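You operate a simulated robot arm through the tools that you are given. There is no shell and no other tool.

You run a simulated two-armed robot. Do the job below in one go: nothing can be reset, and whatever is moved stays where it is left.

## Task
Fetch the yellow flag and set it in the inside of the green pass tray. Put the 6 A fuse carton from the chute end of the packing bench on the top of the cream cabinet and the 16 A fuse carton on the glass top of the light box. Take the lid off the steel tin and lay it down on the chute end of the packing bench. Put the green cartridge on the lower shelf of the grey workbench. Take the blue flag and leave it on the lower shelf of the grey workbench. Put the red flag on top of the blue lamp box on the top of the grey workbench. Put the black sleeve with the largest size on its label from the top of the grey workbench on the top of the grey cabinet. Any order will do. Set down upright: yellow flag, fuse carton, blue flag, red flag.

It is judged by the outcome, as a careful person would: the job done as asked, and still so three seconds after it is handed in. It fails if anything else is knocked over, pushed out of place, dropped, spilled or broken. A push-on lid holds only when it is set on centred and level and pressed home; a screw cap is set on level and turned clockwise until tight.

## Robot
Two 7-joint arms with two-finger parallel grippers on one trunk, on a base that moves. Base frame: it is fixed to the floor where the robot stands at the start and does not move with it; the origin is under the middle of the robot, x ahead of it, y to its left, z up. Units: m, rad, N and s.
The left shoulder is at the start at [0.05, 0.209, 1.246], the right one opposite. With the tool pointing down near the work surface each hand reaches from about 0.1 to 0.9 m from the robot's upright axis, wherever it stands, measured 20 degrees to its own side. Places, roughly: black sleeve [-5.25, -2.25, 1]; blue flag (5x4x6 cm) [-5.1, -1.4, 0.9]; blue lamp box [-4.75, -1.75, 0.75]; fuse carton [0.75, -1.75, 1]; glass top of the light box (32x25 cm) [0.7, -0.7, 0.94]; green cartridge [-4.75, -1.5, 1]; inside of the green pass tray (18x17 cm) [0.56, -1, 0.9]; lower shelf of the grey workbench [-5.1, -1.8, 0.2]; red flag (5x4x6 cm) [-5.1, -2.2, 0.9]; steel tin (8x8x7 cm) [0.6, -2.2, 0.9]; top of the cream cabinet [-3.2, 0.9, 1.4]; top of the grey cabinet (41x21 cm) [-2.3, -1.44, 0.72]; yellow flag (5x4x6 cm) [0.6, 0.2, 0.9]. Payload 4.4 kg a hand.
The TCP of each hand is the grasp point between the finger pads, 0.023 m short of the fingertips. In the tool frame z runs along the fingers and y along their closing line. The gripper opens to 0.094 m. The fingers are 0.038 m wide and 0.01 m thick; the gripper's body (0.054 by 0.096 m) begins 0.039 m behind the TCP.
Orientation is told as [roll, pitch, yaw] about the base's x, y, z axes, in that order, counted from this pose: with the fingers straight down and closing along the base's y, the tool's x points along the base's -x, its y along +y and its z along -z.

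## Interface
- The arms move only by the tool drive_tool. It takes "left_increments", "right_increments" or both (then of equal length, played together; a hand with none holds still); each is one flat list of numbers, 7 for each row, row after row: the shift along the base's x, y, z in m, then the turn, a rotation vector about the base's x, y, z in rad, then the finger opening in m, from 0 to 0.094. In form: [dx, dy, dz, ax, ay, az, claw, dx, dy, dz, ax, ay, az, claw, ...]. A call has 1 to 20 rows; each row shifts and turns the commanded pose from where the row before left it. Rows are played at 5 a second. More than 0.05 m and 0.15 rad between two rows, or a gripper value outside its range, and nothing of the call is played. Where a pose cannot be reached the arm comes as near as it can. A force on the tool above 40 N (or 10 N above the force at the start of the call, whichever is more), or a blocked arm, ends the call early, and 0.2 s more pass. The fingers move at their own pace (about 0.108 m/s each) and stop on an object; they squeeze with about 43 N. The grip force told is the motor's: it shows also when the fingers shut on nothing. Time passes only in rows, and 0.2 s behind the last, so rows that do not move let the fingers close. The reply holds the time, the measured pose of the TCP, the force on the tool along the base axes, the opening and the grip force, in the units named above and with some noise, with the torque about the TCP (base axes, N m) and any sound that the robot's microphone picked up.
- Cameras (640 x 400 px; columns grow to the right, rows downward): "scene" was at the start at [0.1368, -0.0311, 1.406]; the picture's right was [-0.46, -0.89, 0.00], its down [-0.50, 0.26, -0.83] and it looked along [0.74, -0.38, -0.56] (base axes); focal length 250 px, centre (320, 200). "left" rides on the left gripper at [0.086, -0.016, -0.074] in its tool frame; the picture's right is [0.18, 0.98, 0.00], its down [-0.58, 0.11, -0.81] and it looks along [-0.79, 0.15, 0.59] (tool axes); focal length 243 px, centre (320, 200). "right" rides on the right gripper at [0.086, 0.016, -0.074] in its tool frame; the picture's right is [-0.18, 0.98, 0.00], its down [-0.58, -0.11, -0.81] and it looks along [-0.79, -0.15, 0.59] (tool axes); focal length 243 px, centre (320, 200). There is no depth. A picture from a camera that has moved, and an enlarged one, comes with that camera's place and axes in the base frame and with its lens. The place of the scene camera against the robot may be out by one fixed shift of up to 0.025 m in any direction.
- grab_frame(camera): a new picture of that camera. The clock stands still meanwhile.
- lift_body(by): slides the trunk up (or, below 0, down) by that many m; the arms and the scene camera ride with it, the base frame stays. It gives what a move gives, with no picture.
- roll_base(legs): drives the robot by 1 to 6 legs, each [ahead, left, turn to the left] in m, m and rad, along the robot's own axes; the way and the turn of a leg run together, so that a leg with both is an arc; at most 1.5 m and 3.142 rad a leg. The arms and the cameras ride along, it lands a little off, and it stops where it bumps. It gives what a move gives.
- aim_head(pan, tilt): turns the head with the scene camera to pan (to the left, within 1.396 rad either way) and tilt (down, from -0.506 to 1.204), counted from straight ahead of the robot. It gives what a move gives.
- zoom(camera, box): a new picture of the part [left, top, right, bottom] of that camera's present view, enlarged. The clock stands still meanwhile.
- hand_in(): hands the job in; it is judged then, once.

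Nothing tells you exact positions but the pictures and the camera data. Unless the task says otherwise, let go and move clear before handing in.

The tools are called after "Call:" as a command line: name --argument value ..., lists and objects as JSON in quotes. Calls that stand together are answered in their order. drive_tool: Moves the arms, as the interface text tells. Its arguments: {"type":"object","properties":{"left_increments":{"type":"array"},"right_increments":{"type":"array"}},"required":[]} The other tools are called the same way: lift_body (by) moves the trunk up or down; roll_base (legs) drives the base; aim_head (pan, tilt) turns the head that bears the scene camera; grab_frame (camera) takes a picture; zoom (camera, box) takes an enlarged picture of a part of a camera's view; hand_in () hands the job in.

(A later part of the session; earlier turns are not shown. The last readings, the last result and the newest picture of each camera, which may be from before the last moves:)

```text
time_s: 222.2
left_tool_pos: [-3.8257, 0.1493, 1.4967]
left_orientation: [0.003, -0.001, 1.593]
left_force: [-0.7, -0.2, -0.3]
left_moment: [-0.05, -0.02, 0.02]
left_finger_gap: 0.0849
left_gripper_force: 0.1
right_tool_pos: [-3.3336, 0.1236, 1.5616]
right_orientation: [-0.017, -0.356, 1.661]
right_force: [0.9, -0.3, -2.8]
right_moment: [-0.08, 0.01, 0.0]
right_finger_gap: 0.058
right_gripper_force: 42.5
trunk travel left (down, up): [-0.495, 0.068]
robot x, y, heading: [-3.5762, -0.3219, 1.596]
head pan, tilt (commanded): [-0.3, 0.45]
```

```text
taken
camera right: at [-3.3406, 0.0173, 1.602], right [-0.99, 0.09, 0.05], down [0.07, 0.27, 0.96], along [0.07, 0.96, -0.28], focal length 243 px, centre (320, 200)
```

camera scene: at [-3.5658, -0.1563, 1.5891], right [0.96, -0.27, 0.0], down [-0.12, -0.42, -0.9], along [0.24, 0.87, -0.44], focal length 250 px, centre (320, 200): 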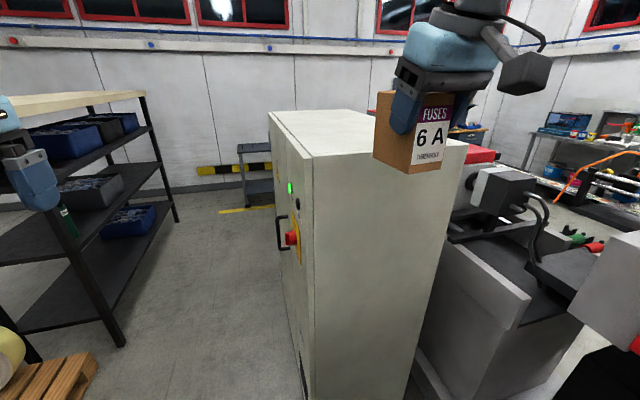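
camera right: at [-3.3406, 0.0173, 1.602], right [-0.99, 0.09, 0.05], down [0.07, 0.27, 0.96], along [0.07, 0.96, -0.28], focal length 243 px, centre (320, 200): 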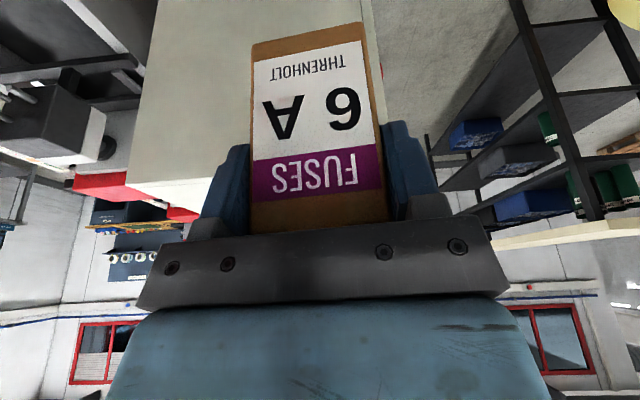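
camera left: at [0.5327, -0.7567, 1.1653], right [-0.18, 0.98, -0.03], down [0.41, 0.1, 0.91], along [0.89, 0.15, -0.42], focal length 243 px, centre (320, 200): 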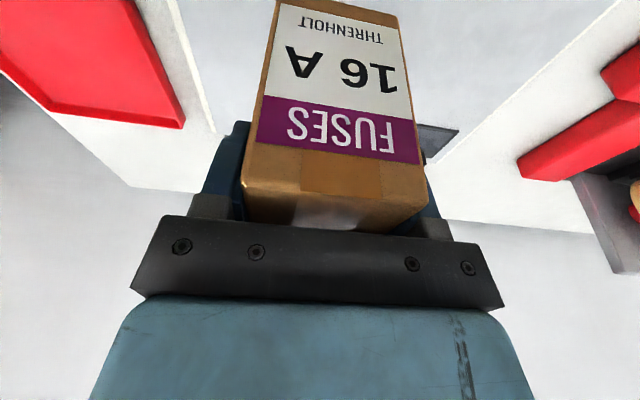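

The cabinet top is free and spans x −3.42…−2.96, y 0.43…1.39 at z≈1.42. I roll 0.24 m closer and carry the carton over the near half of the top.

Call:
roll_base --legs '[[0.24, 0, -0.028]]'

Call:
drive_tool --right_increments '[0.004, 0.006, 0, 0, 0, 0, 0, 0.008, 0.012, 0, 0, 0, 0, 0, 0.012, 0.018, 0, 0, 0, 0, 0, 0.012, 0.018, 0, 0, 0, 0, 0, 0.012, 0.018, 0, 0, 0, 0, 0, 0.012, 0.018, 0, 0, 0, 0, 0, 0.012, 0.018, 0, 0, 0, 0, 0, 0.012, 0.018, 0, 0, 0, 0, 0, 0.012, 0.018, 0, 0, 0, 0, 0, 0.012, 0.018, 0, 0, 0, 0, 0, 0.008, 0.014, 0, 0, 0, 0, 0, 0.005, 0.008, 0, 0, 0, 0, 0, 0, 0, 0, 0, 0, 0, 0]'

Call:
grab_frame --camera "scene"

Call:
grab_frame --camera "right"

```text
time_s: 224.0
left_tool_pos: [-3.8191, 0.3907, 1.4988]
left_orientation: [0.004, -0.004, 1.569]
left_force: [0.0, 0.0, 0.5]
left_moment: [0.01, -0.01, 0.01]
left_finger_gap: 0.0846
left_gripper_force: 0.1
right_tool_pos: [-3.3266, 0.3538, 1.5627]
right_orientation: [-0.017, -0.357, 1.64]
right_force: [0.8, -0.7, -2.2]
right_moment: [-0.08, 0.03, -0.02]
right_finger_gap: 0.0579
right_gripper_force: 43.5
trunk travel left (down, up): [-0.495, 0.068]
robot x, y, heading: [-3.5861, -0.0854, 1.574]
head pan, tilt (commanded): [-0.3, 0.45]
```

```text
time_s: 226.8
left_tool_pos: [-3.8183, 0.3921, 1.4966]
left_orientation: [0.004, -0.001, 1.568]
left_force: [-0.7, 0.2, -0.1]
left_moment: [0.01, -0.03, 0.02]
left_finger_gap: 0.0849
left_gripper_force: 0.1
right_tool_pos: [-3.2053, 0.5403, 1.5618]
right_orientation: [-0.016, -0.356, 1.639]
right_force: [-0.3, 0.6, -2.5]
right_moment: [-0.08, 0.01, 0.0]
right_finger_gap: 0.0579
right_gripper_force: 43.2
trunk travel left (down, up): [-0.495, 0.068]
robot x, y, heading: [-3.5816, -0.0839, 1.574]
head pan, tilt (commanded): [-0.3, 0.45]
```

```text
taken
camera scene: at [-3.5654, 0.0811, 1.5891], right [0.96, -0.29, 0.0], down [-0.13, -0.42, -0.9], along [0.26, 0.86, -0.44], focal length 250 px, centre (320, 200)
```

scene: 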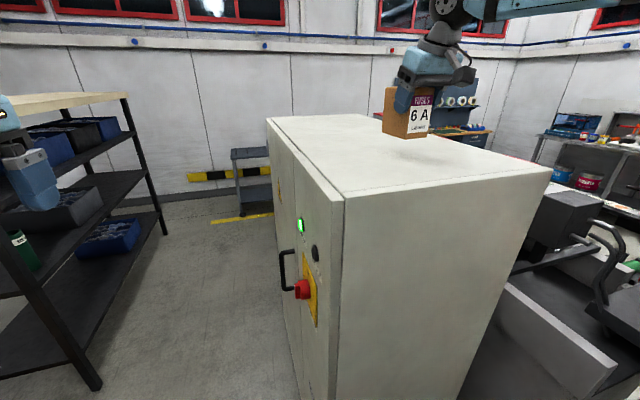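

```text
taken
camera right: at [-3.215, 0.4334, 1.6021], right [-0.99, 0.11, 0.05], down [0.08, 0.27, 0.96], along [0.09, 0.96, -0.28], focal length 243 px, centre (320, 200)
```

right: 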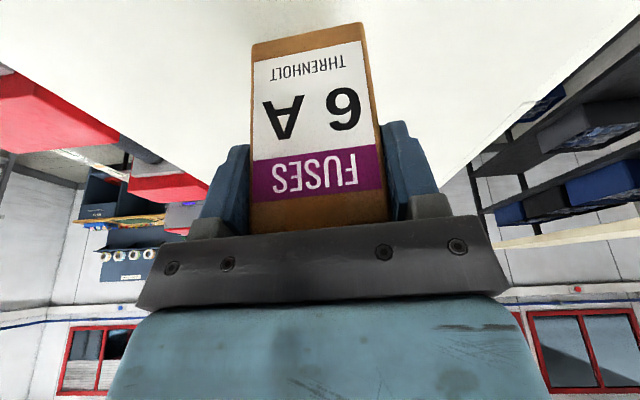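

The carton is over the top with ample margin. I lower it and feel for contact.

Call:
drive_tool --right_increments '[0, 0.004, -0.006, 0, 0, 0, 0, 0, 0.006, -0.012, 0, 0, 0, 0, 0, 0.006, -0.014, 0, 0, 0, 0, 0, 0.004, -0.01, 0, 0, 0, 0, 0, 0, -0.006, 0, 0, 0, 0, 0, 0, -0.003, 0, 0, 0, 0, 0, 0, 0, 0, 0, 0, 0]'

Call:
zoom --camera "scene" --box '[340, 60, 520, 190]'

```text
time_s: 228.4
left_tool_pos: [-3.8194, 0.3917, 1.4982]
left_orientation: [0.003, -0.002, 1.571]
left_force: [-0.2, 0.5, 0.4]
left_moment: [0.0, 0.01, -0.01]
left_finger_gap: 0.0849
left_gripper_force: 0.0
right_tool_pos: [-3.207, 0.5596, 1.5154]
right_orientation: [-0.014, -0.363, 1.637]
right_force: [5.7, 10.1, 28.0]
right_moment: [0.07, 0.38, -0.14]
right_finger_gap: 0.0578
right_gripper_force: 42.7
trunk travel left (down, up): [-0.495, 0.068]
robot x, y, heading: [-3.5858, -0.0813, 1.572]
head pan, tilt (commanded): [-0.3, 0.45]
```

```text
3.08 times, centred on (430, 125) of scene
camera zoom: at [-3.5661, 0.0798, 1.5897], right [0.96, -0.29, 0.0], down [-0.13, -0.42, -0.9], along [0.26, 0.86, -0.43], focal length 769 px, centre (-18, 431)
```

zoom: 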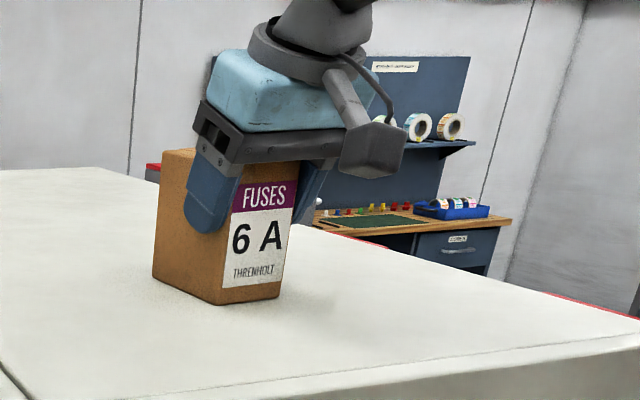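

It has touched down upright on the cabinet top. I ease off, open, and withdraw upward and back.

Call:
drive_tool --right_increments '[0, 0, 0.003, 0, 0, 0, 0, 0, 0, 0, 0, 0, 0, 0.085, 0, 0, 0, 0, 0, 0, 0.085, 0, 0, 0, 0, 0, 0, 0.085, 0, -0.003, 0.02, 0, 0, 0, 0.085, 0, -0.01, 0.03, 0, 0, 0, 0.085, 0, -0.01, 0.03, 0, 0, 0, 0.085, 0, -0.03, 0.03, 0, 0, 0, 0.085, 0, -0.045, 0, 0, 0, 0, 0.085, 0, -0.045, 0, 0, 0, 0, 0.085]'

Call:
zoom --camera "scene" --box '[300, 40, 540, 220]'

```text
time_s: 230.6
left_tool_pos: [-3.8178, 0.3895, 1.4979]
left_orientation: [0.004, -0.004, 1.569]
left_force: [0.3, -0.7, 0.6]
left_moment: [0.02, 0.0, -0.01]
left_finger_gap: 0.0851
left_gripper_force: 0.0
right_tool_pos: [-3.2046, 0.4146, 1.6245]
right_orientation: [-0.013, -0.36, 1.638]
right_force: [-0.5, -0.7, 0.5]
right_moment: [0.01, -0.05, 0.01]
right_finger_gap: 0.085
right_gripper_force: 0.1
trunk travel left (down, up): [-0.495, 0.068]
robot x, y, heading: [-3.5838, -0.0831, 1.579]
head pan, tilt (commanded): [-0.3, 0.45]
```

```text
2.22 times, centred on (420, 130) of scene
camera zoom: at [-3.5646, 0.0786, 1.5894], right [0.96, -0.29, 0.0], down [-0.13, -0.41, -0.9], along [0.26, 0.86, -0.43], focal length 556 px, centre (98, 356)
```

zoom: 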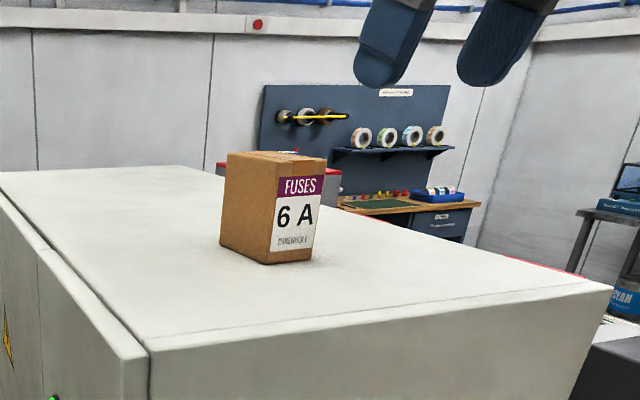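

The 6 A carton stands on the cabinet. I draw the right arm back to neutral and back off to look at the grey workbench from the north side.

Call:
drive_tool --right_increments '[-0.015, -0.03, 0, -0.06, 0, -0.01, 0.085, -0.015, -0.03, 0, -0.06, 0, -0.01, 0.085, -0.015, -0.02, 0, -0.06, 0, -0.01, 0.085, -0.015, -0.01, 0, -0.06, 0, -0.01, 0.085, -0.015, 0, 0, -0.06, 0, -0.01, 0.085, -0.015, 0, 0, -0.06, 0, -0.01, 0.085, 0, 0, 0, 0, 0, 0, 0.085]'

Call:
roll_base --legs '[[-0.4, 0, 0], [0, 0, 1.5]]'

Call:
aim_head --pan 0.5 --tilt 0.35

Call:
grab_frame --camera "scene"

```text
time_s: 232.2
left_tool_pos: [-3.818, 0.3921, 1.4985]
left_orientation: [0.004, 0.0, 1.568]
left_force: [0.7, -0.8, -0.1]
left_moment: [0.01, 0.0, 0.01]
left_finger_gap: 0.0849
left_gripper_force: 0.1
right_tool_pos: [-3.2953, 0.3264, 1.6239]
right_orientation: [-0.002, 0.004, 1.576]
right_force: [-0.8, 0.1, 0.7]
right_moment: [-0.02, 0.01, 0.02]
right_finger_gap: 0.0852
right_gripper_force: 0.1
trunk travel left (down, up): [-0.495, 0.068]
robot x, y, heading: [-3.5823, -0.0862, 1.577]
head pan, tilt (commanded): [-0.3, 0.45]
```

```text
time_s: 238.3
left_tool_pos: [-4.0776, -0.6772, 1.4975]
left_orientation: [0.003, -0.002, 3.056]
left_force: [0.1, 1.0, -0.1]
left_moment: [0.0, -0.02, 0.01]
left_finger_gap: 0.0848
left_gripper_force: 0.1
right_tool_pos: [-3.9693, -0.1616, 1.6243]
right_orientation: [-0.003, 0.002, 3.061]
right_force: [1.0, 0.3, 0.1]
right_moment: [0.03, -0.02, -0.03]
right_finger_gap: 0.0849
right_gripper_force: 0.0
trunk travel left (down, up): [-0.495, 0.068]
robot x, y, heading: [-3.5844, -0.4816, 3.061]
head pan, tilt (commanded): [-0.3, 0.45]
```

```text
time_s: 239.4
left_tool_pos: [-4.0778, -0.6761, 1.4973]
left_orientation: [0.003, -0.003, 3.055]
left_force: [0.1, -0.1, -0.1]
left_moment: [0.03, 0.02, -0.03]
left_finger_gap: 0.0849
left_gripper_force: 0.0
right_tool_pos: [-3.9676, -0.1613, 1.6251]
right_orientation: [-0.002, 0.004, 3.06]
right_force: [-0.4, -0.3, 0.0]
right_moment: [0.0, 0.0, 0.04]
right_finger_gap: 0.0851
right_gripper_force: 0.0
trunk travel left (down, up): [-0.495, 0.068]
robot x, y, heading: [-3.5803, -0.4837, 3.059]
head pan, tilt (commanded): [0.499, 0.351]
```

```text
taken
camera scene: at [-3.7449, -0.5052, 1.5983], right [-0.4, 0.91, 0.0], down [0.31, 0.14, -0.94], along [-0.86, -0.38, -0.34], focal length 250 px, centre (320, 200)
```

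scene: 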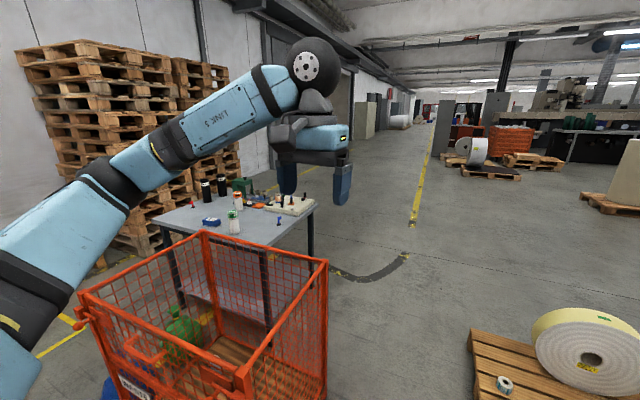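

I can see the workbench: its north side is open, the cage stands at its north-east corner. I drive round to the north side and face it.

Call:
roll_base --legs '[[0, 0, 0.08], [1.0, 0, 0], [0.55, 0, 0], [0, 0, 1.571]]'

Call:
aim_head --pan 0.0 --tilt 0.6

Call:
grab_frame --camera "scene"

Call:
zoom --camera "scene" --box '[160, 60, 480, 260]'

```text
time_s: 242.4
left_tool_pos: [-4.4024, -0.6982, 1.4951]
left_orientation: [-0.001, 0.001, 3.122]
left_force: [-1.2, -0.2, -1.1]
left_moment: [0.01, -0.1, 0.0]
left_finger_gap: 0.0848
left_gripper_force: 0.0
right_tool_pos: [-4.3268, -0.1759, 1.6237]
right_orientation: [-0.006, 0.007, 3.129]
right_force: [-1.2, -0.3, -0.6]
right_moment: [0.02, -0.07, 0.0]
right_finger_gap: 0.085
right_gripper_force: 0.1
trunk travel left (down, up): [-0.495, 0.068]
robot x, y, heading: [-3.9136, -0.4692, 3.128]
head pan, tilt (commanded): [0.499, 0.351]
stopped in leg 2: the robot was blocked; the commanded pose is now the measured one
```

```text
time_s: 243.3
left_tool_pos: [-4.3922, -0.693, 1.4999]
left_orientation: [0.003, -0.007, 3.119]
left_force: [0.3, 0.5, 0.5]
left_moment: [-0.04, 0.0, 0.03]
left_finger_gap: 0.0849
left_gripper_force: 0.1
right_tool_pos: [-4.3183, -0.1711, 1.6269]
right_orientation: [-0.002, -0.001, 3.127]
right_force: [-0.9, 0.8, -0.2]
right_moment: [-0.01, 0.05, 0.03]
right_finger_gap: 0.0852
right_gripper_force: 0.0
trunk travel left (down, up): [-0.495, 0.068]
robot x, y, heading: [-3.9145, -0.4683, 3.122]
head pan, tilt (commanded): [0.0, 0.6]
```

```text
taken
camera scene: at [-4.0772, -0.4538, 1.576], right [0.02, 1.0, 0.0], down [0.56, -0.01, -0.83], along [-0.83, 0.01, -0.56], focal length 250 px, centre (320, 200)
```

scene: 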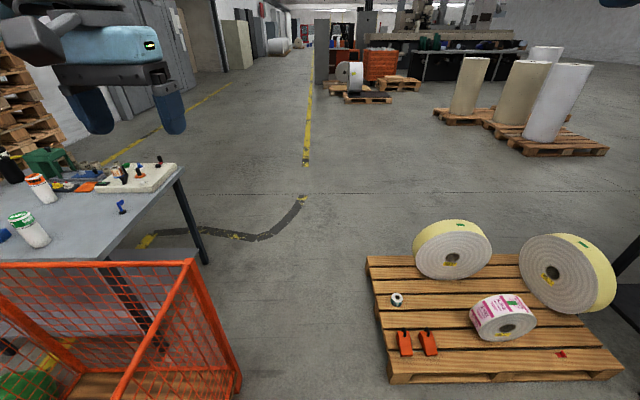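

```text
2.00 times, centred on (320, 160) of scene
camera zoom: at [-4.0772, -0.4538, 1.576], right [0.02, 1.0, 0.0], down [0.56, -0.01, -0.83], along [-0.83, 0.01, -0.56], focal length 500 px, centre (320, 280)
```

zoom: 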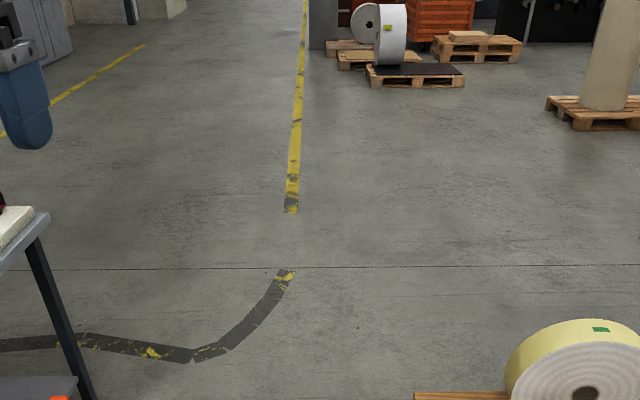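

The base was stopped, likely by a foot near the cage corner. I look down at the gap between cage and pallet more carefully.

Call:
roll_base --legs '[[-0.08, 0, 0.0]]'

Call:
aim_head --pan 0.35 --tilt 1.0

Call:
grab_frame --camera "scene"

Call:
aim_head --pan -0.4 --tilt 1.0

Call:
grab_frame --camera "scene"

```text
time_s: 244.4
left_tool_pos: [-4.3197, -0.6949, 1.4965]
left_orientation: [0.002, 0.0, 3.122]
left_force: [0.2, -0.6, -0.4]
left_moment: [-0.01, -0.01, -0.03]
left_finger_gap: 0.0847
left_gripper_force: 0.0
right_tool_pos: [-4.245, -0.1735, 1.6239]
right_orientation: [-0.002, 0.006, 3.129]
right_force: [-0.4, 1.0, -0.5]
right_moment: [-0.01, -0.05, 0.0]
right_finger_gap: 0.085
right_gripper_force: 0.1
trunk travel left (down, up): [-0.495, 0.068]
robot x, y, heading: [-3.8337, -0.4651, 3.127]
head pan, tilt (commanded): [0.0, 0.6]
```

```text
time_s: 245.3
left_tool_pos: [-4.3133, -0.6951, 1.4989]
left_orientation: [0.001, -0.004, 3.123]
left_force: [0.3, -0.6, -0.3]
left_moment: [0.0, 0.02, -0.01]
left_finger_gap: 0.085
left_gripper_force: 0.1
right_tool_pos: [-4.2388, -0.1729, 1.626]
right_orientation: [-0.001, 0.001, 3.128]
right_force: [0.3, 0.5, 0.3]
right_moment: [0.02, 0.03, -0.02]
right_finger_gap: 0.0851
right_gripper_force: 0.1
trunk travel left (down, up): [-0.495, 0.068]
robot x, y, heading: [-3.8344, -0.4699, 3.125]
head pan, tilt (commanded): [0.351, 1.0]
```

```text
taken
camera scene: at [-3.9757, -0.4805, 1.5438], right [-0.33, 0.94, 0.0], down [0.79, 0.28, -0.54], along [-0.51, -0.18, -0.84], focal length 250 px, centre (320, 200)
```

scene: 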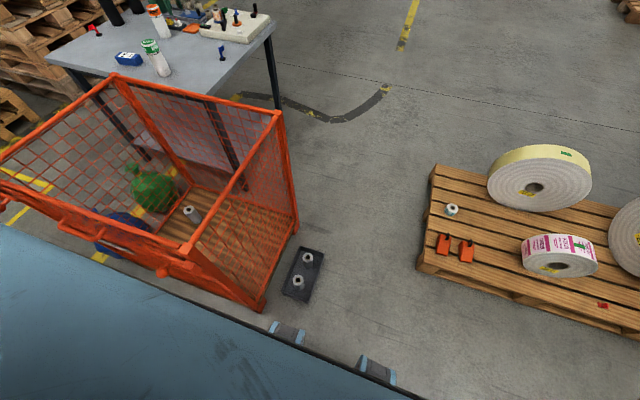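

```text
time_s: 246.4
left_tool_pos: [-4.3147, -0.6963, 1.4996]
left_orientation: [0.001, -0.004, 3.122]
left_force: [0.3, -0.1, 0.3]
left_moment: [0.02, 0.01, -0.01]
left_finger_gap: 0.0849
left_gripper_force: 0.1
right_tool_pos: [-4.24, -0.174, 1.6263]
right_orientation: [-0.001, 0.0, 3.13]
right_force: [-0.1, 0.0, 0.1]
right_moment: [-0.01, 0.01, 0.04]
right_finger_gap: 0.0848
right_gripper_force: 0.1
trunk travel left (down, up): [-0.495, 0.068]
robot x, y, heading: [-3.8338, -0.4685, 3.127]
head pan, tilt (commanded): [-0.4, 1.0]
```

```text
taken
camera scene: at [-3.9749, -0.4297, 1.5436], right [0.4, 0.92, 0.0], down [0.77, -0.34, -0.54], along [-0.49, 0.22, -0.84], focal length 250 px, centre (320, 200)
```

scene: 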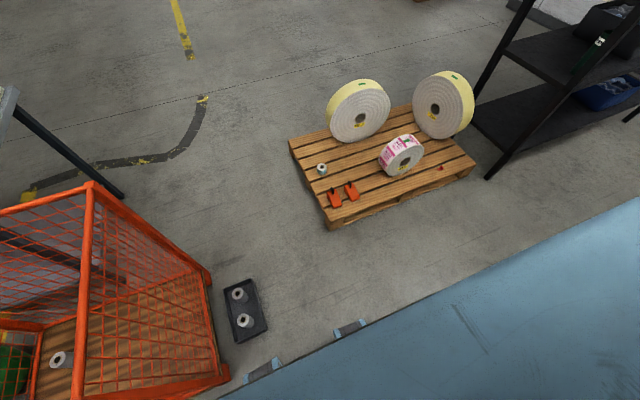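

A small black tray with spools on the floor leaves too narrow a gap here; the base behaves like a 0.36 m radius disc and stopped just short of it. I go round by the south corridor instead.

Call:
roll_base --legs '[[-0.35, 0, 0.015], [0, 1.1, 0], [0, 1.12, 0], [0.5, 0, 0]]'

Call:
aim_head --pan -0.3 --tilt 0.55

Call:
grab_frame --camera "scene"

```text
time_s: 269.6
left_tool_pos: [-4.2155, -2.9385, 1.4946]
left_orientation: [0.002, 0.0, 3.13]
left_force: [-1.3, 0.0, -1.0]
left_moment: [0.02, -0.07, -0.05]
left_finger_gap: 0.0851
left_gripper_force: 0.1
right_tool_pos: [-4.1441, -2.415, 1.6234]
right_orientation: [-0.001, 0.008, 3.136]
right_force: [-0.8, -0.5, 0.0]
right_moment: [0.01, -0.06, 0.02]
right_finger_gap: 0.0851
right_gripper_force: 0.2
trunk travel left (down, up): [-0.495, 0.068]
robot x, y, heading: [-3.7287, -2.7118, 3.135]
head pan, tilt (commanded): [-0.4, 1.0]
stopped in leg 4: the robot was blocked; the commanded pose is now the measured one
```

```text
time_s: 270.5
left_tool_pos: [-4.2048, -2.9365, 1.4988]
left_orientation: [0.001, -0.007, 3.128]
left_force: [0.0, -0.1, -0.8]
left_moment: [-0.02, 0.03, 0.03]
left_finger_gap: 0.0851
left_gripper_force: 0.1
right_tool_pos: [-4.134, -2.4149, 1.6268]
right_orientation: [-0.003, -0.003, 3.135]
right_force: [1.4, 1.4, 0.1]
right_moment: [-0.03, 0.02, 0.0]
right_finger_gap: 0.0851
right_gripper_force: 0.0
trunk travel left (down, up): [-0.495, 0.068]
robot x, y, heading: [-3.7259, -2.7072, 3.13]
head pan, tilt (commanded): [-0.3, 0.55]
```

```text
taken
camera scene: at [-3.8888, -2.6696, 1.5803], right [0.31, 0.95, 0.0], down [0.5, -0.16, -0.85], along [-0.81, 0.26, -0.52], focal length 250 px, centre (320, 200)
```

scene: 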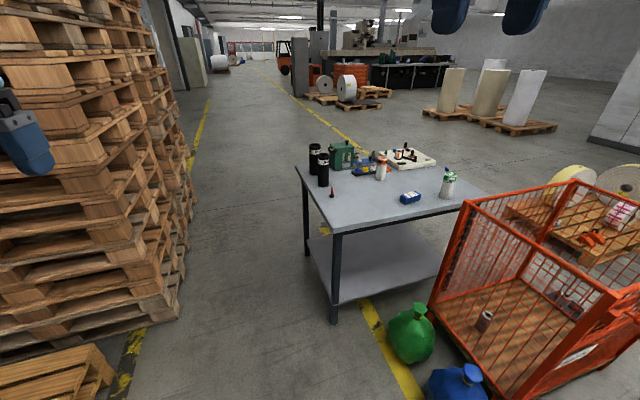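

Blocked again at x≈−3.73; I look down to see by what.

Call:
aim_head --pan 0.2 --tilt 1.0

Call:
grab_frame --camera "scene"

Call:
aim_head --pan 1.1 --tilt 0.6

Call:
grab_frame --camera "scene"

```text
time_s: 271.4
left_tool_pos: [-4.2093, -2.936, 1.4978]
left_orientation: [0.0, -0.005, 3.129]
left_force: [-0.5, 0.1, 0.4]
left_moment: [0.01, -0.02, -0.01]
left_finger_gap: 0.085
left_gripper_force: 0.0
right_tool_pos: [-4.1374, -2.4149, 1.6262]
right_orientation: [-0.002, -0.001, 3.133]
right_force: [0.3, 0.7, 0.2]
right_moment: [0.03, 0.0, 0.01]
right_finger_gap: 0.0849
right_gripper_force: 0.0
trunk travel left (down, up): [-0.495, 0.068]
robot x, y, heading: [-3.7301, -2.7033, 3.129]
head pan, tilt (commanded): [0.201, 1.0]
```

```text
taken
camera scene: at [-3.8754, -2.7103, 1.5435], right [-0.19, 0.98, 0.0], down [0.83, 0.16, -0.54], along [-0.53, -0.1, -0.84], focal length 250 px, centre (320, 200)
```

scene: 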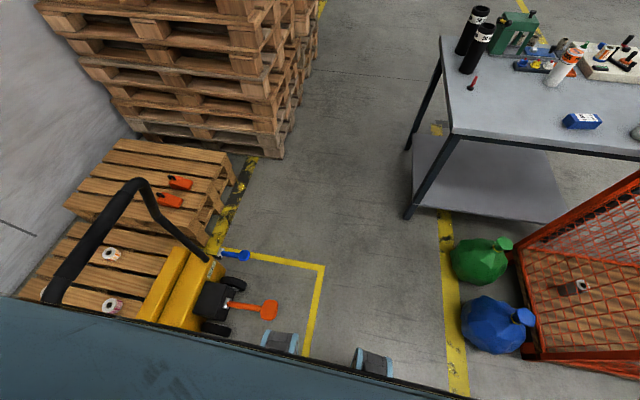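

```text
time_s: 272.6
left_tool_pos: [-4.2072, -2.9369, 1.4978]
left_orientation: [0.002, -0.004, 3.127]
left_force: [-0.2, 0.6, 0.6]
left_moment: [0.03, 0.01, -0.02]
left_finger_gap: 0.085
left_gripper_force: 0.0
right_tool_pos: [-4.1355, -2.4162, 1.6268]
right_orientation: [-0.002, 0.0, 3.135]
right_force: [0.5, 0.5, -0.2]
right_moment: [0.01, -0.01, -0.03]
right_finger_gap: 0.0848
right_gripper_force: 0.1
trunk travel left (down, up): [-0.495, 0.068]
robot x, y, heading: [-3.7307, -2.7075, 3.124]
head pan, tilt (commanded): [1.1, 0.6]
```

```text
taken
camera scene: at [-3.8472, -2.7755, 1.5755], right [-0.89, 0.46, 0.0], down [0.26, 0.5, -0.82], along [-0.38, -0.73, -0.57], focal length 250 px, centre (320, 200)
```

scene: 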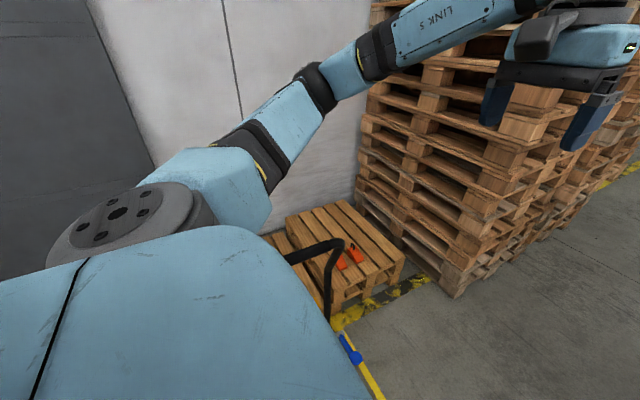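

The pallet jack's orange lever was the obstacle (still in place). I back off, pass between it and the bench corner on a diagonal, then turn to face the bench from the south.

Call:
roll_base --legs '[[-0.13, -0.36, 0.015], [0.33, 0, 0], [0.42, 0.35, 0]]'

Call:
roll_base --legs '[[0, 0, -1.57], [-0.1, 0.4, 0]]'

Call:
aim_head --pan 0.1 --tilt 0.7

Call:
grab_frame --camera "scene"

```text
time_s: 281.4
left_tool_pos: [-4.8232, -2.9084, 1.4986]
left_orientation: [0.0, -0.004, 3.114]
left_force: [-0.2, 0.8, -0.3]
left_moment: [0.01, -0.02, 0.03]
left_finger_gap: 0.0849
left_gripper_force: 0.1
right_tool_pos: [-4.7443, -2.3875, 1.6265]
right_orientation: [0.001, -0.001, 3.122]
right_force: [-0.1, 0.0, -0.6]
right_moment: [-0.03, 0.02, -0.02]
right_finger_gap: 0.0851
right_gripper_force: 0.1
trunk travel left (down, up): [-0.495, 0.068]
robot x, y, heading: [-4.342, -2.6851, 3.115]
head pan, tilt (commanded): [1.1, 0.6]
```

```text
time_s: 289.3
left_tool_pos: [-4.9706, -2.2959, 1.4988]
left_orientation: [0.0, -0.003, 1.546]
left_force: [-0.2, -0.1, 0.5]
left_moment: [0.0, -0.01, 0.01]
left_finger_gap: 0.0847
left_gripper_force: 0.0
right_tool_pos: [-4.4502, -2.373, 1.6255]
right_orientation: [-0.001, 0.0, 1.554]
right_force: [-0.5, -0.2, -0.7]
right_moment: [-0.03, 0.0, 0.01]
right_finger_gap: 0.0851
right_gripper_force: 0.1
trunk travel left (down, up): [-0.495, 0.068]
robot x, y, heading: [-4.7456, -2.7776, 1.55]
head pan, tilt (commanded): [1.1, 0.6]
```

```text
time_s: 290.5
left_tool_pos: [-4.9708, -2.2974, 1.497]
left_orientation: [0.001, -0.004, 1.547]
left_force: [0.2, -0.5, 0.4]
left_moment: [-0.01, 0.02, 0.0]
left_finger_gap: 0.0848
left_gripper_force: 0.1
right_tool_pos: [-4.4509, -2.3757, 1.6255]
right_orientation: [-0.001, -0.001, 1.553]
right_force: [-0.3, 0.8, 0.6]
right_moment: [-0.02, 0.0, 0.02]
right_finger_gap: 0.0853
right_gripper_force: 0.0
trunk travel left (down, up): [-0.495, 0.068]
robot x, y, heading: [-4.7451, -2.7789, 1.55]
head pan, tilt (commanded): [0.099, 0.7]
```

```text
taken
camera scene: at [-4.7619, -2.6163, 1.5669], right [1.0, 0.08, 0.0], down [0.05, -0.64, -0.77], along [-0.06, 0.76, -0.64], focal length 250 px, centre (320, 200)
```

scene: 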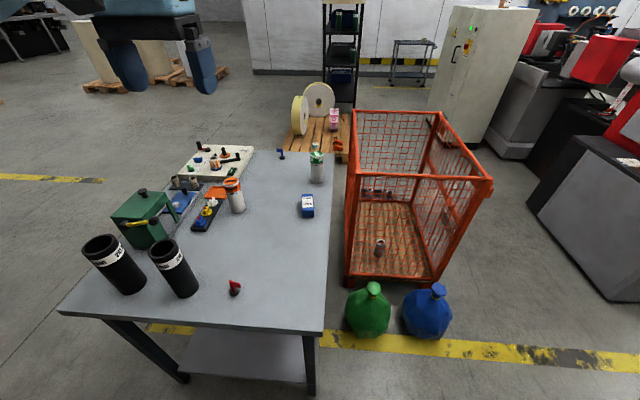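

Excellent view of the bench top from the south. I zoom in on the sleeves, flags and boxes.

Call:
zoom --camera "scene" --box '[60, 170, 260, 320]'

Call:
zoom --camera "scene" --box '[160, 130, 360, 240]'

Call:
zoom --camera "scene" --box '[80, 225, 210, 305]'

```text
2.67 times, centred on (160, 245) of scene
camera zoom: at [-4.7619, -2.6163, 1.5669], right [1.0, 0.08, 0.0], down [0.05, -0.64, -0.77], along [-0.06, 0.76, -0.64], focal length 667 px, centre (747, 80)
```

zoom: 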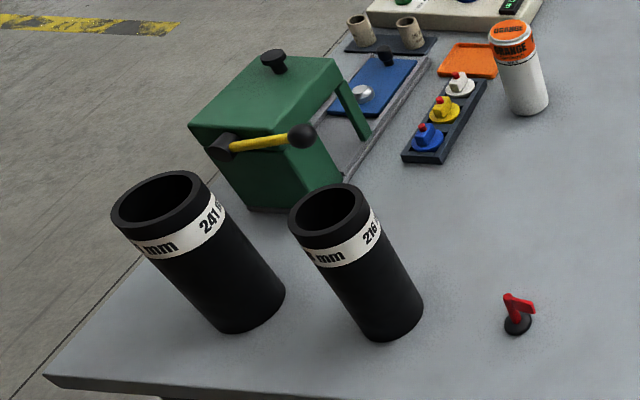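

```text
3.20 times, centred on (260, 185) of scene
camera zoom: at [-4.7619, -2.6163, 1.5669], right [1.0, 0.08, 0.0], down [0.05, -0.64, -0.77], along [-0.06, 0.76, -0.64], focal length 800 px, centre (512, 248)
```

zoom: 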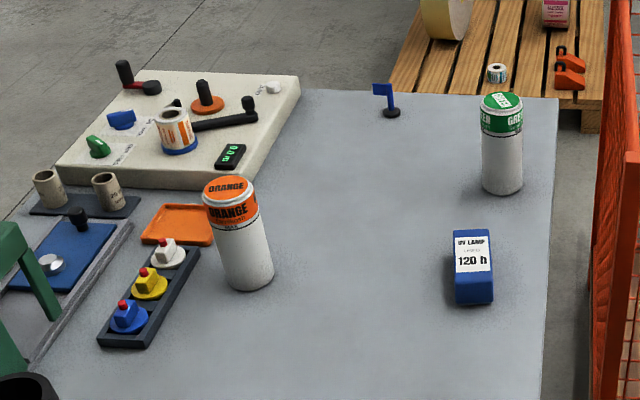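

```text
4.92 times, centred on (145, 265) of scene
camera zoom: at [-4.7619, -2.6163, 1.5669], right [1.0, 0.08, 0.0], down [0.05, -0.64, -0.77], along [-0.06, 0.76, -0.64], focal length 1231 px, centre (1182, -120)
```

zoom: 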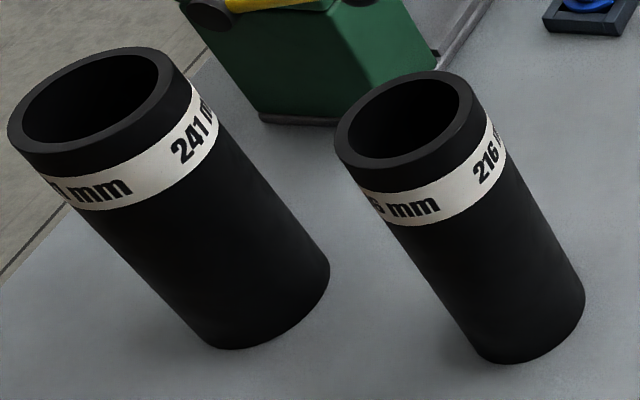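

Two black sleeves: 241 mm (left, larger) and 216 mm. The lamp box lies at about (−4.868, −1.84), the red flag at (−5.05, −2.22), the blue flag at (−5.06, −1.43), the green cartridge at (−4.85, −1.63). Before picking, I test how low the right hand can reach in the free space beside the bench, since the lower shelf is at z≈0.2.

Call:
drive_tool --left_increments '[0, 0, 0.04, 0, 0, 0, 0.085, 0, 0, 0.04, 0, 0, 0, 0.085, 0, 0, 0.04, 0, 0, 0, 0.085]' --right_increments '[0.02, 0, 0, 0, 0, 0, 0.085, 0.02, 0, 0, 0, 0, 0, 0.085, 0.02, 0, 0, 0, 0, 0, 0.085]'

Call:
lift_body --by -0.49

Call:
drive_tool --right_increments '[0, 0, -0.05, 0, 0, 0, 0.085, 0, 0, -0.05, 0, 0, 0, 0.085, 0, 0, -0.05, 0, 0, 0, 0.085, 0, 0, -0.05, 0, 0, 0, 0.085, 0, 0, -0.05, 0, 0, 0, 0.085, 0, 0, -0.05, 0, 0, 0, 0.085, 0, 0, -0.05, 0, 0, 0, 0.085, 0, 0, -0.05, 0, 0, 0, 0.085, 0, 0, -0.05, 0, 0, 0, 0.085, 0, 0, -0.05, 0, 0, 0, 0.085, 0, 0, -0.05, 0, 0, 0, 0.085, 0, 0, -0.05, 0, 0, 0, 0.085, 0, 0, -0.05, 0, 0, 0, 0.085, 0, 0, -0.05, 0, 0, 0, 0.085, 0, 0, -0.05, 0, 0, 0, 0.085, 0, 0, 0, 0, 0, 0, 0.085]'

Call:
grab_frame --camera "scene"

```text
time_s: 291.3
left_tool_pos: [-4.9712, -2.2977, 1.6206]
left_orientation: [0.006, -0.006, 1.546]
left_force: [0.4, 0.9, 1.1]
left_moment: [0.04, -0.03, 0.03]
left_finger_gap: 0.0849
left_gripper_force: 0.0
right_tool_pos: [-4.3869, -2.3756, 1.6278]
right_orientation: [-0.001, -0.002, 1.553]
right_force: [0.1, -1.0, 0.6]
right_moment: [0.01, 0.02, -0.02]
right_finger_gap: 0.0851
right_gripper_force: 0.1
trunk travel left (down, up): [-0.495, 0.068]
robot x, y, heading: [-4.7505, -2.7767, 1.552]
head pan, tilt (commanded): [0.099, 0.7]
```

```text
refused: -0.49 is not a number from -0.4 to 0.4
```

```text
time_s: 294.7
left_tool_pos: [-4.9731, -2.2977, 1.6187]
left_orientation: [0.002, -0.006, 1.546]
left_force: [-0.3, -0.2, -0.3]
left_moment: [0.05, 0.01, 0.04]
left_finger_gap: 0.0849
left_gripper_force: 0.0
right_tool_pos: [-4.3725, -2.3781, 1.0038]
right_orientation: [-0.002, -0.002, 1.553]
right_force: [0.5, -0.6, 0.3]
right_moment: [-0.01, 0.01, 0.0]
right_finger_gap: 0.0853
right_gripper_force: 0.0
right hand out of reach, approached as far as the arm can: row 13, 14, 15
trunk travel left (down, up): [-0.495, 0.068]
robot x, y, heading: [-4.7501, -2.776, 1.553]
head pan, tilt (commanded): [0.099, 0.7]
```

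```text
taken
camera scene: at [-4.7629, -2.6163, 1.5669], right [1.0, 0.08, 0.0], down [0.05, -0.64, -0.76], along [-0.06, 0.76, -0.64], focal length 250 px, centre (320, 200)
```

scene: 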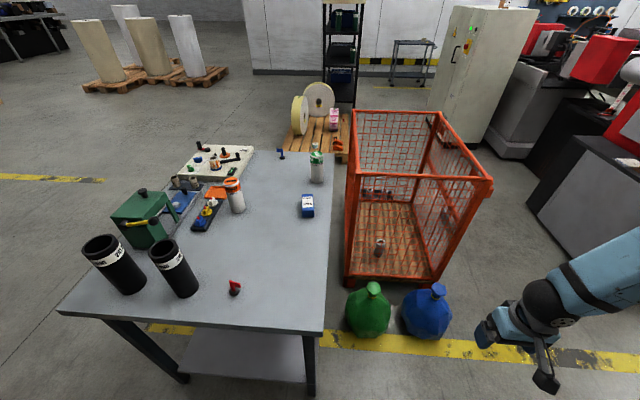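

The trunk step was too large, and straight-down posture limits the depth. I lower the trunk in two steps and test with the right hand tilted forward about 40°, in line with the arm.

Call:
lift_body --by -0.25

Call:
lift_body --by -0.24

Call:
drive_tool --right_increments '[0, 0, 0, 0.12, 0, 0, 0.085, 0, 0, 0, 0.12, 0, 0, 0.085, 0, 0, 0, 0.12, 0, 0, 0.085, 0, 0, 0, 0.12, 0, 0, 0.085, 0, 0, 0, 0.12, 0, 0, 0.085, 0, 0, 0, 0.1, 0, 0, 0.085, 0, 0, 0, 0, 0, 0, 0.085]'

Call:
drive_tool --right_increments '[0, 0, -0.03, 0, 0, 0, 0.085, 0, 0, -0.03, 0, 0, 0, 0.085, 0, 0, -0.03, 0, 0, 0, 0.085, 0, 0, -0.03, 0, 0, 0, 0.085, 0, 0, -0.03, 0, 0, 0, 0.085, 0, 0, -0.03, 0, 0, 0, 0.085, 0, 0, -0.03, 0, 0, 0, 0.085, 0, 0, -0.03, 0, 0, 0, 0.085, 0, 0, 0, 0, 0, 0, 0.085]'

```text
time_s: 297.3
left_tool_pos: [-4.9718, -2.2953, 1.3698]
left_orientation: [0.002, -0.006, 1.544]
left_force: [-0.4, -0.3, 0.4]
left_moment: [0.0, -0.02, -0.02]
left_finger_gap: 0.0849
left_gripper_force: 0.1
right_tool_pos: [-4.3714, -2.3796, 0.7546]
right_orientation: [0.0, -0.001, 1.552]
right_force: [0.4, 0.8, -0.4]
right_moment: [0.01, -0.02, 0.01]
right_finger_gap: 0.0848
right_gripper_force: 0.1
trunk travel left (down, up): [-0.245, 0.318]
robot x, y, heading: [-4.7472, -2.7733, 1.552]
head pan, tilt (commanded): [0.099, 0.7]
```

```text
time_s: 299.8
left_tool_pos: [-4.972, -2.2961, 1.1297]
left_orientation: [0.002, -0.006, 1.546]
left_force: [0.2, 1.1, 1.1]
left_moment: [0.0, 0.02, 0.0]
left_finger_gap: 0.085
left_gripper_force: 0.0
right_tool_pos: [-4.3709, -2.3791, 0.5139]
right_orientation: [-0.001, -0.001, 1.554]
right_force: [1.0, -0.2, 0.6]
right_moment: [-0.01, -0.02, -0.02]
right_finger_gap: 0.085
right_gripper_force: 0.2
trunk travel left (down, up): [-0.005, 0.558]
robot x, y, heading: [-4.7469, -2.7796, 1.549]
head pan, tilt (commanded): [0.099, 0.7]
```

```text
time_s: 301.4
left_tool_pos: [-4.9726, -2.2971, 1.1307]
left_orientation: [0.003, -0.005, 1.545]
left_force: [0.5, -0.2, 0.4]
left_moment: [-0.03, 0.04, -0.02]
left_finger_gap: 0.0849
left_gripper_force: 0.0
right_tool_pos: [-4.3583, -2.379, 0.5554]
right_orientation: [0.015, -0.699, 1.546]
right_force: [-0.2, -0.1, -0.3]
right_moment: [0.03, -0.01, 0.03]
right_finger_gap: 0.0851
right_gripper_force: 0.1
right hand out of reach, approached as far as the arm can: row 2, 3, 4, 5, 6
trunk travel left (down, up): [-0.005, 0.558]
robot x, y, heading: [-4.7467, -2.777, 1.55]
head pan, tilt (commanded): [0.099, 0.7]
```

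```text
time_s: 303.4
left_tool_pos: [-4.9724, -2.297, 1.1289]
left_orientation: [0.002, -0.005, 1.546]
left_force: [-0.2, 0.5, 0.0]
left_moment: [0.0, 0.01, -0.04]
left_finger_gap: 0.0851
left_gripper_force: 0.0
right_tool_pos: [-4.3214, -2.3576, 0.5366]
right_orientation: [0.012, -0.701, 1.549]
right_force: [0.3, 0.2, 0.1]
right_moment: [-0.01, 0.0, 0.01]
right_finger_gap: 0.085
right_gripper_force: 0.2
right hand out of reach, approached as far as the arm can: row 1, 2, 3, 4, 5, 6, 7, 8
trunk travel left (down, up): [-0.005, 0.558]
robot x, y, heading: [-4.7481, -2.7788, 1.548]
head pan, tilt (commanded): [0.099, 0.7]
```

Tilting forward makes it worse, so some joint limit governs. I look at the right arm's posture to understand it.

Call:
aim_head --pan -0.9 --tilt 0.7

Call:
grab_frame --camera "scene"

Call:
grab_frame --camera "left"

```text
time_s: 304.7
left_tool_pos: [-4.9726, -2.2979, 1.1297]
left_orientation: [0.002, -0.005, 1.546]
left_force: [-0.7, -0.8, 0.7]
left_moment: [0.01, 0.01, -0.03]
left_finger_gap: 0.0849
left_gripper_force: 0.1
right_tool_pos: [-4.3215, -2.3575, 0.5365]
right_orientation: [0.013, -0.703, 1.547]
right_force: [-0.1, -0.2, 1.1]
right_moment: [0.0, 0.01, -0.01]
right_finger_gap: 0.085
right_gripper_force: 0.0
trunk travel left (down, up): [-0.005, 0.558]
robot x, y, heading: [-4.7468, -2.7791, 1.553]
head pan, tilt (commanded): [-0.901, 0.7]
```

```text
taken
camera scene: at [-4.6875, -2.6496, 1.0769], right [0.6, -0.8, 0.0], down [-0.51, -0.39, -0.76], along [0.61, 0.46, -0.64], focal length 250 px, centre (320, 200)
```

scene: 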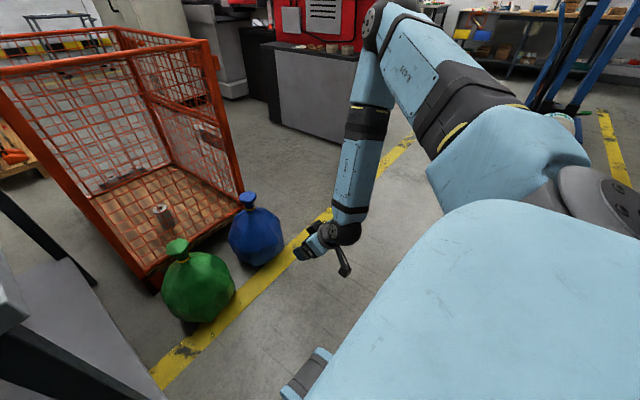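

```text
taken
camera left: at [-4.9582, -2.3836, 1.2044], right [-0.99, -0.16, 0.0], down [-0.09, 0.58, 0.81], along [-0.13, 0.8, -0.59], focal length 243 px, centre (320, 200)
```

left: 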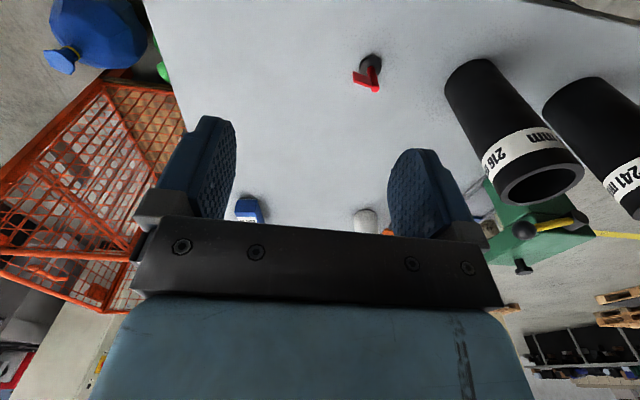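

The arm keeps its elbow raised, which limits depth in front. I test whether it can go lower further out to the side.

Call:
drive_tool --right_increments '[0.03, -0.02, 0.02, -0.117, 0, 0, 0.085, 0.03, -0.02, 0.02, -0.117, 0, 0, 0.085, 0.03, -0.02, 0, -0.117, 0, 0, 0.085, 0.03, -0.02, 0, -0.117, 0, 0, 0.085, 0.03, -0.02, 0, -0.117, 0, 0, 0.085, 0.03, -0.02, 0, -0.115, 0, 0, 0.085, 0.03, -0.02, 0, 0, 0, 0, 0.085, 0, 0, 0, 0, 0, 0, 0.085]'

Call:
drive_tool --right_increments '[0, 0, -0.03, 0, 0, 0, 0.085, 0, 0, -0.03, 0, 0, 0, 0.085, 0, 0, -0.03, 0, 0, 0, 0.085, 0, 0, -0.03, 0, 0, 0, 0.085, 0, 0, -0.03, 0, 0, 0, 0.085, 0, 0, -0.03, 0, 0, 0, 0.085, 0, 0, -0.03, 0, 0, 0, 0.085, 0, 0, 0, 0, 0, 0, 0.085]'

Call:
grab_frame --camera "scene"

```text
time_s: 306.5
left_tool_pos: [-4.9718, -2.2966, 1.129]
left_orientation: [0.002, -0.005, 1.545]
left_force: [-0.3, 0.3, -0.4]
left_moment: [-0.03, -0.01, 0.0]
left_finger_gap: 0.0851
left_gripper_force: 0.1
right_tool_pos: [-4.1094, -2.4998, 0.5754]
right_orientation: [-0.001, -0.003, 1.552]
right_force: [0.6, -0.4, 0.8]
right_moment: [-0.03, 0.0, -0.02]
right_finger_gap: 0.085
right_gripper_force: 0.1
trunk travel left (down, up): [-0.005, 0.558]
robot x, y, heading: [-4.7444, -2.7746, 1.552]
head pan, tilt (commanded): [-0.901, 0.7]
```

```text
time_s: 308.3
left_tool_pos: [-4.9726, -2.2971, 1.129]
left_orientation: [0.002, -0.004, 1.546]
left_force: [0.8, -0.7, -0.1]
left_moment: [0.0, 0.01, 0.0]
left_finger_gap: 0.085
left_gripper_force: 0.1
right_tool_pos: [-4.1059, -2.4991, 0.416]
right_orientation: [-0.002, -0.002, 1.554]
right_force: [1.0, -0.7, -0.3]
right_moment: [-0.01, 0.01, 0.02]
right_finger_gap: 0.0848
right_gripper_force: 0.0
right hand out of reach, approached as far as the arm can: row 6, 7
trunk travel left (down, up): [-0.005, 0.558]
robot x, y, heading: [-4.7487, -2.7769, 1.545]
head pan, tilt (commanded): [-0.901, 0.7]
```

```text
taken
camera scene: at [-4.6877, -2.6496, 1.0769], right [0.6, -0.8, 0.0], down [-0.51, -0.39, -0.77], along [0.61, 0.46, -0.64], focal length 250 px, centre (320, 200)
```

scene: 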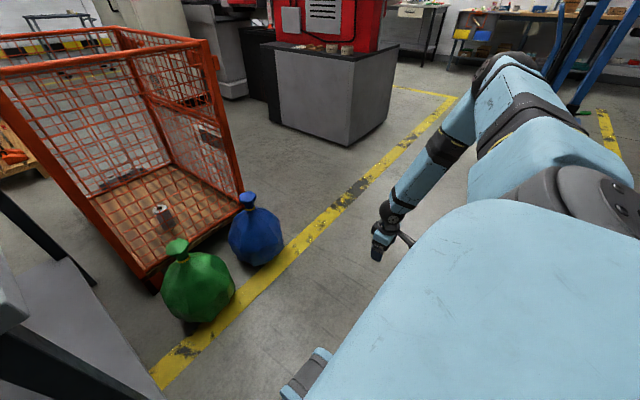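

Further out it reaches lower (0.416). I try more to the side and level with the shoulder.

Call:
drive_tool --right_increments '[0.015, -0.035, 0.03, 0, 0, 0, 0.085, 0.015, -0.035, 0.0, 0, 0, 0, 0.085, 0.015, -0.035, 0.0, 0, 0, 0, 0.085, 0.015, -0.035, 0, 0, 0, 0, 0.085, 0.015, -0.035, 0, 0, 0, 0, 0.085, 0.0, -0.035, 0, 0, 0, 0, 0.085, 0, 0, 0, 0, 0, 0, 0.085]'

Call:
drive_tool --right_increments '[0, 0, -0.03, 0, 0, 0, 0.085, 0, 0, -0.03, 0, 0, 0, 0.085, 0, 0, -0.03, 0, 0, 0, 0.085, 0, 0, -0.03, 0, 0, 0, 0.085, 0, 0, -0.03, 0, 0, 0, 0.085, 0, 0, -0.03, 0, 0, 0, 0.085, 0, 0, 0, 0, 0, 0, 0.085]'

```text
time_s: 309.9
left_tool_pos: [-4.9729, -2.2956, 1.1303]
left_orientation: [0.001, -0.005, 1.547]
left_force: [-0.4, 0.0, -0.2]
left_moment: [-0.01, -0.01, 0.0]
left_finger_gap: 0.0851
left_gripper_force: 0.1
right_tool_pos: [-4.0311, -2.7091, 0.4465]
right_orientation: [-0.001, -0.002, 1.554]
right_force: [0.4, -0.7, 0.4]
right_moment: [0.0, 0.01, -0.04]
right_finger_gap: 0.0852
right_gripper_force: 0.0
trunk travel left (down, up): [-0.005, 0.558]
robot x, y, heading: [-4.7493, -2.7811, 1.55]
head pan, tilt (commanded): [-0.901, 0.7]
```

```text
time_s: 311.5
left_tool_pos: [-4.9724, -2.296, 1.13]
left_orientation: [0.004, -0.005, 1.546]
left_force: [0.1, 0.2, -0.4]
left_moment: [0.0, 0.0, 0.01]
left_finger_gap: 0.0848
left_gripper_force: 0.0
right_tool_pos: [-4.0334, -2.7086, 0.2656]
right_orientation: [0.0, -0.001, 1.553]
right_force: [-0.4, 0.7, -0.6]
right_moment: [0.03, 0.0, -0.01]
right_finger_gap: 0.0849
right_gripper_force: 0.1
trunk travel left (down, up): [-0.005, 0.558]
robot x, y, heading: [-4.7474, -2.7769, 1.55]
head pan, tilt (commanded): [-0.901, 0.7]
```

Beside the shoulder it reaches z≈0.27, but the forearm would then cross the bench top. I test in front again with the hand turned a quarter turn, in case the wrist is what limits it.

Call:
drive_tool --right_increments '[0, 0, 0.05, 0, 0, 0, 0.085, 0, 0, 0.05, 0, 0, 0, 0.085, 0, 0, 0.05, 0, 0, 0, 0.085, 0, 0, 0.05, 0, 0, 0, 0.085, 0, 0, 0.05, 0, 0, 0, 0.085, 0, 0, 0.05, 0, 0, 0, 0.085, -0.035, 0.035, 0, 0, 0, -0.15, 0.085, -0.035, 0.035, 0, 0, 0, -0.15, 0.085, -0.035, 0.035, 0, 0, 0, -0.15, 0.085, -0.035, 0.035, 0, 0, 0, -0.15, 0.085, -0.035, 0.035, 0, 0, 0, -0.15, 0.085, -0.035, 0.035, 0, 0, 0, -0.15, 0.085, -0.035, 0.035, 0, 0, 0, -0.15, 0.085, -0.035, 0.035, 0, 0, 0, -0.15, 0.085, -0.035, 0.035, 0, 0, 0, -0.15, 0.085, 0, 0, 0, 0, 0, -0.15, 0.085]'

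Call:
drive_tool --right_increments '[0, 0, -0.03, 0, 0, 0, 0.085, 0, 0, -0.03, 0, 0, 0, 0.085, 0, 0, -0.03, 0, 0, 0, 0.085, 0, 0, -0.03, 0, 0, 0, 0.085, 0, 0, -0.03, 0, 0, 0, 0.085, 0, 0, -0.03, 0, 0, 0, 0.085, 0, 0, -0.03, 0, 0, 0, 0.085, 0, 0, 0, 0, 0, 0, 0.085]'

```text
time_s: 314.9
left_tool_pos: [-4.9728, -2.2965, 1.1304]
left_orientation: [0.002, -0.006, 1.547]
left_force: [0.0, 0.3, 0.9]
left_moment: [-0.01, -0.02, -0.02]
left_finger_gap: 0.0851
left_gripper_force: 0.0
right_tool_pos: [-4.3447, -2.3947, 0.5676]
right_orientation: [0.0, 0.0, 0.052]
right_force: [0.4, 0.4, -0.1]
right_moment: [-0.04, 0.01, -0.02]
right_finger_gap: 0.0852
right_gripper_force: 0.1
trunk travel left (down, up): [-0.005, 0.558]
robot x, y, heading: [-4.7467, -2.7799, 1.546]
head pan, tilt (commanded): [-0.901, 0.7]
```

```text
time_s: 316.7
left_tool_pos: [-4.9718, -2.2963, 1.1289]
left_orientation: [0.002, -0.005, 1.546]
left_force: [0.0, 0.5, -0.5]
left_moment: [-0.03, -0.02, 0.0]
left_finger_gap: 0.0851
left_gripper_force: 0.0
right_tool_pos: [-4.3485, -2.3937, 0.3577]
right_orientation: [0.001, -0.001, 0.054]
right_force: [-0.2, 1.2, -0.6]
right_moment: [0.0, -0.01, -0.02]
right_finger_gap: 0.0853
right_gripper_force: 0.1
trunk travel left (down, up): [-0.005, 0.558]
robot x, y, heading: [-4.7484, -2.7763, 1.549]
head pan, tilt (commanded): [-0.901, 0.7]
```

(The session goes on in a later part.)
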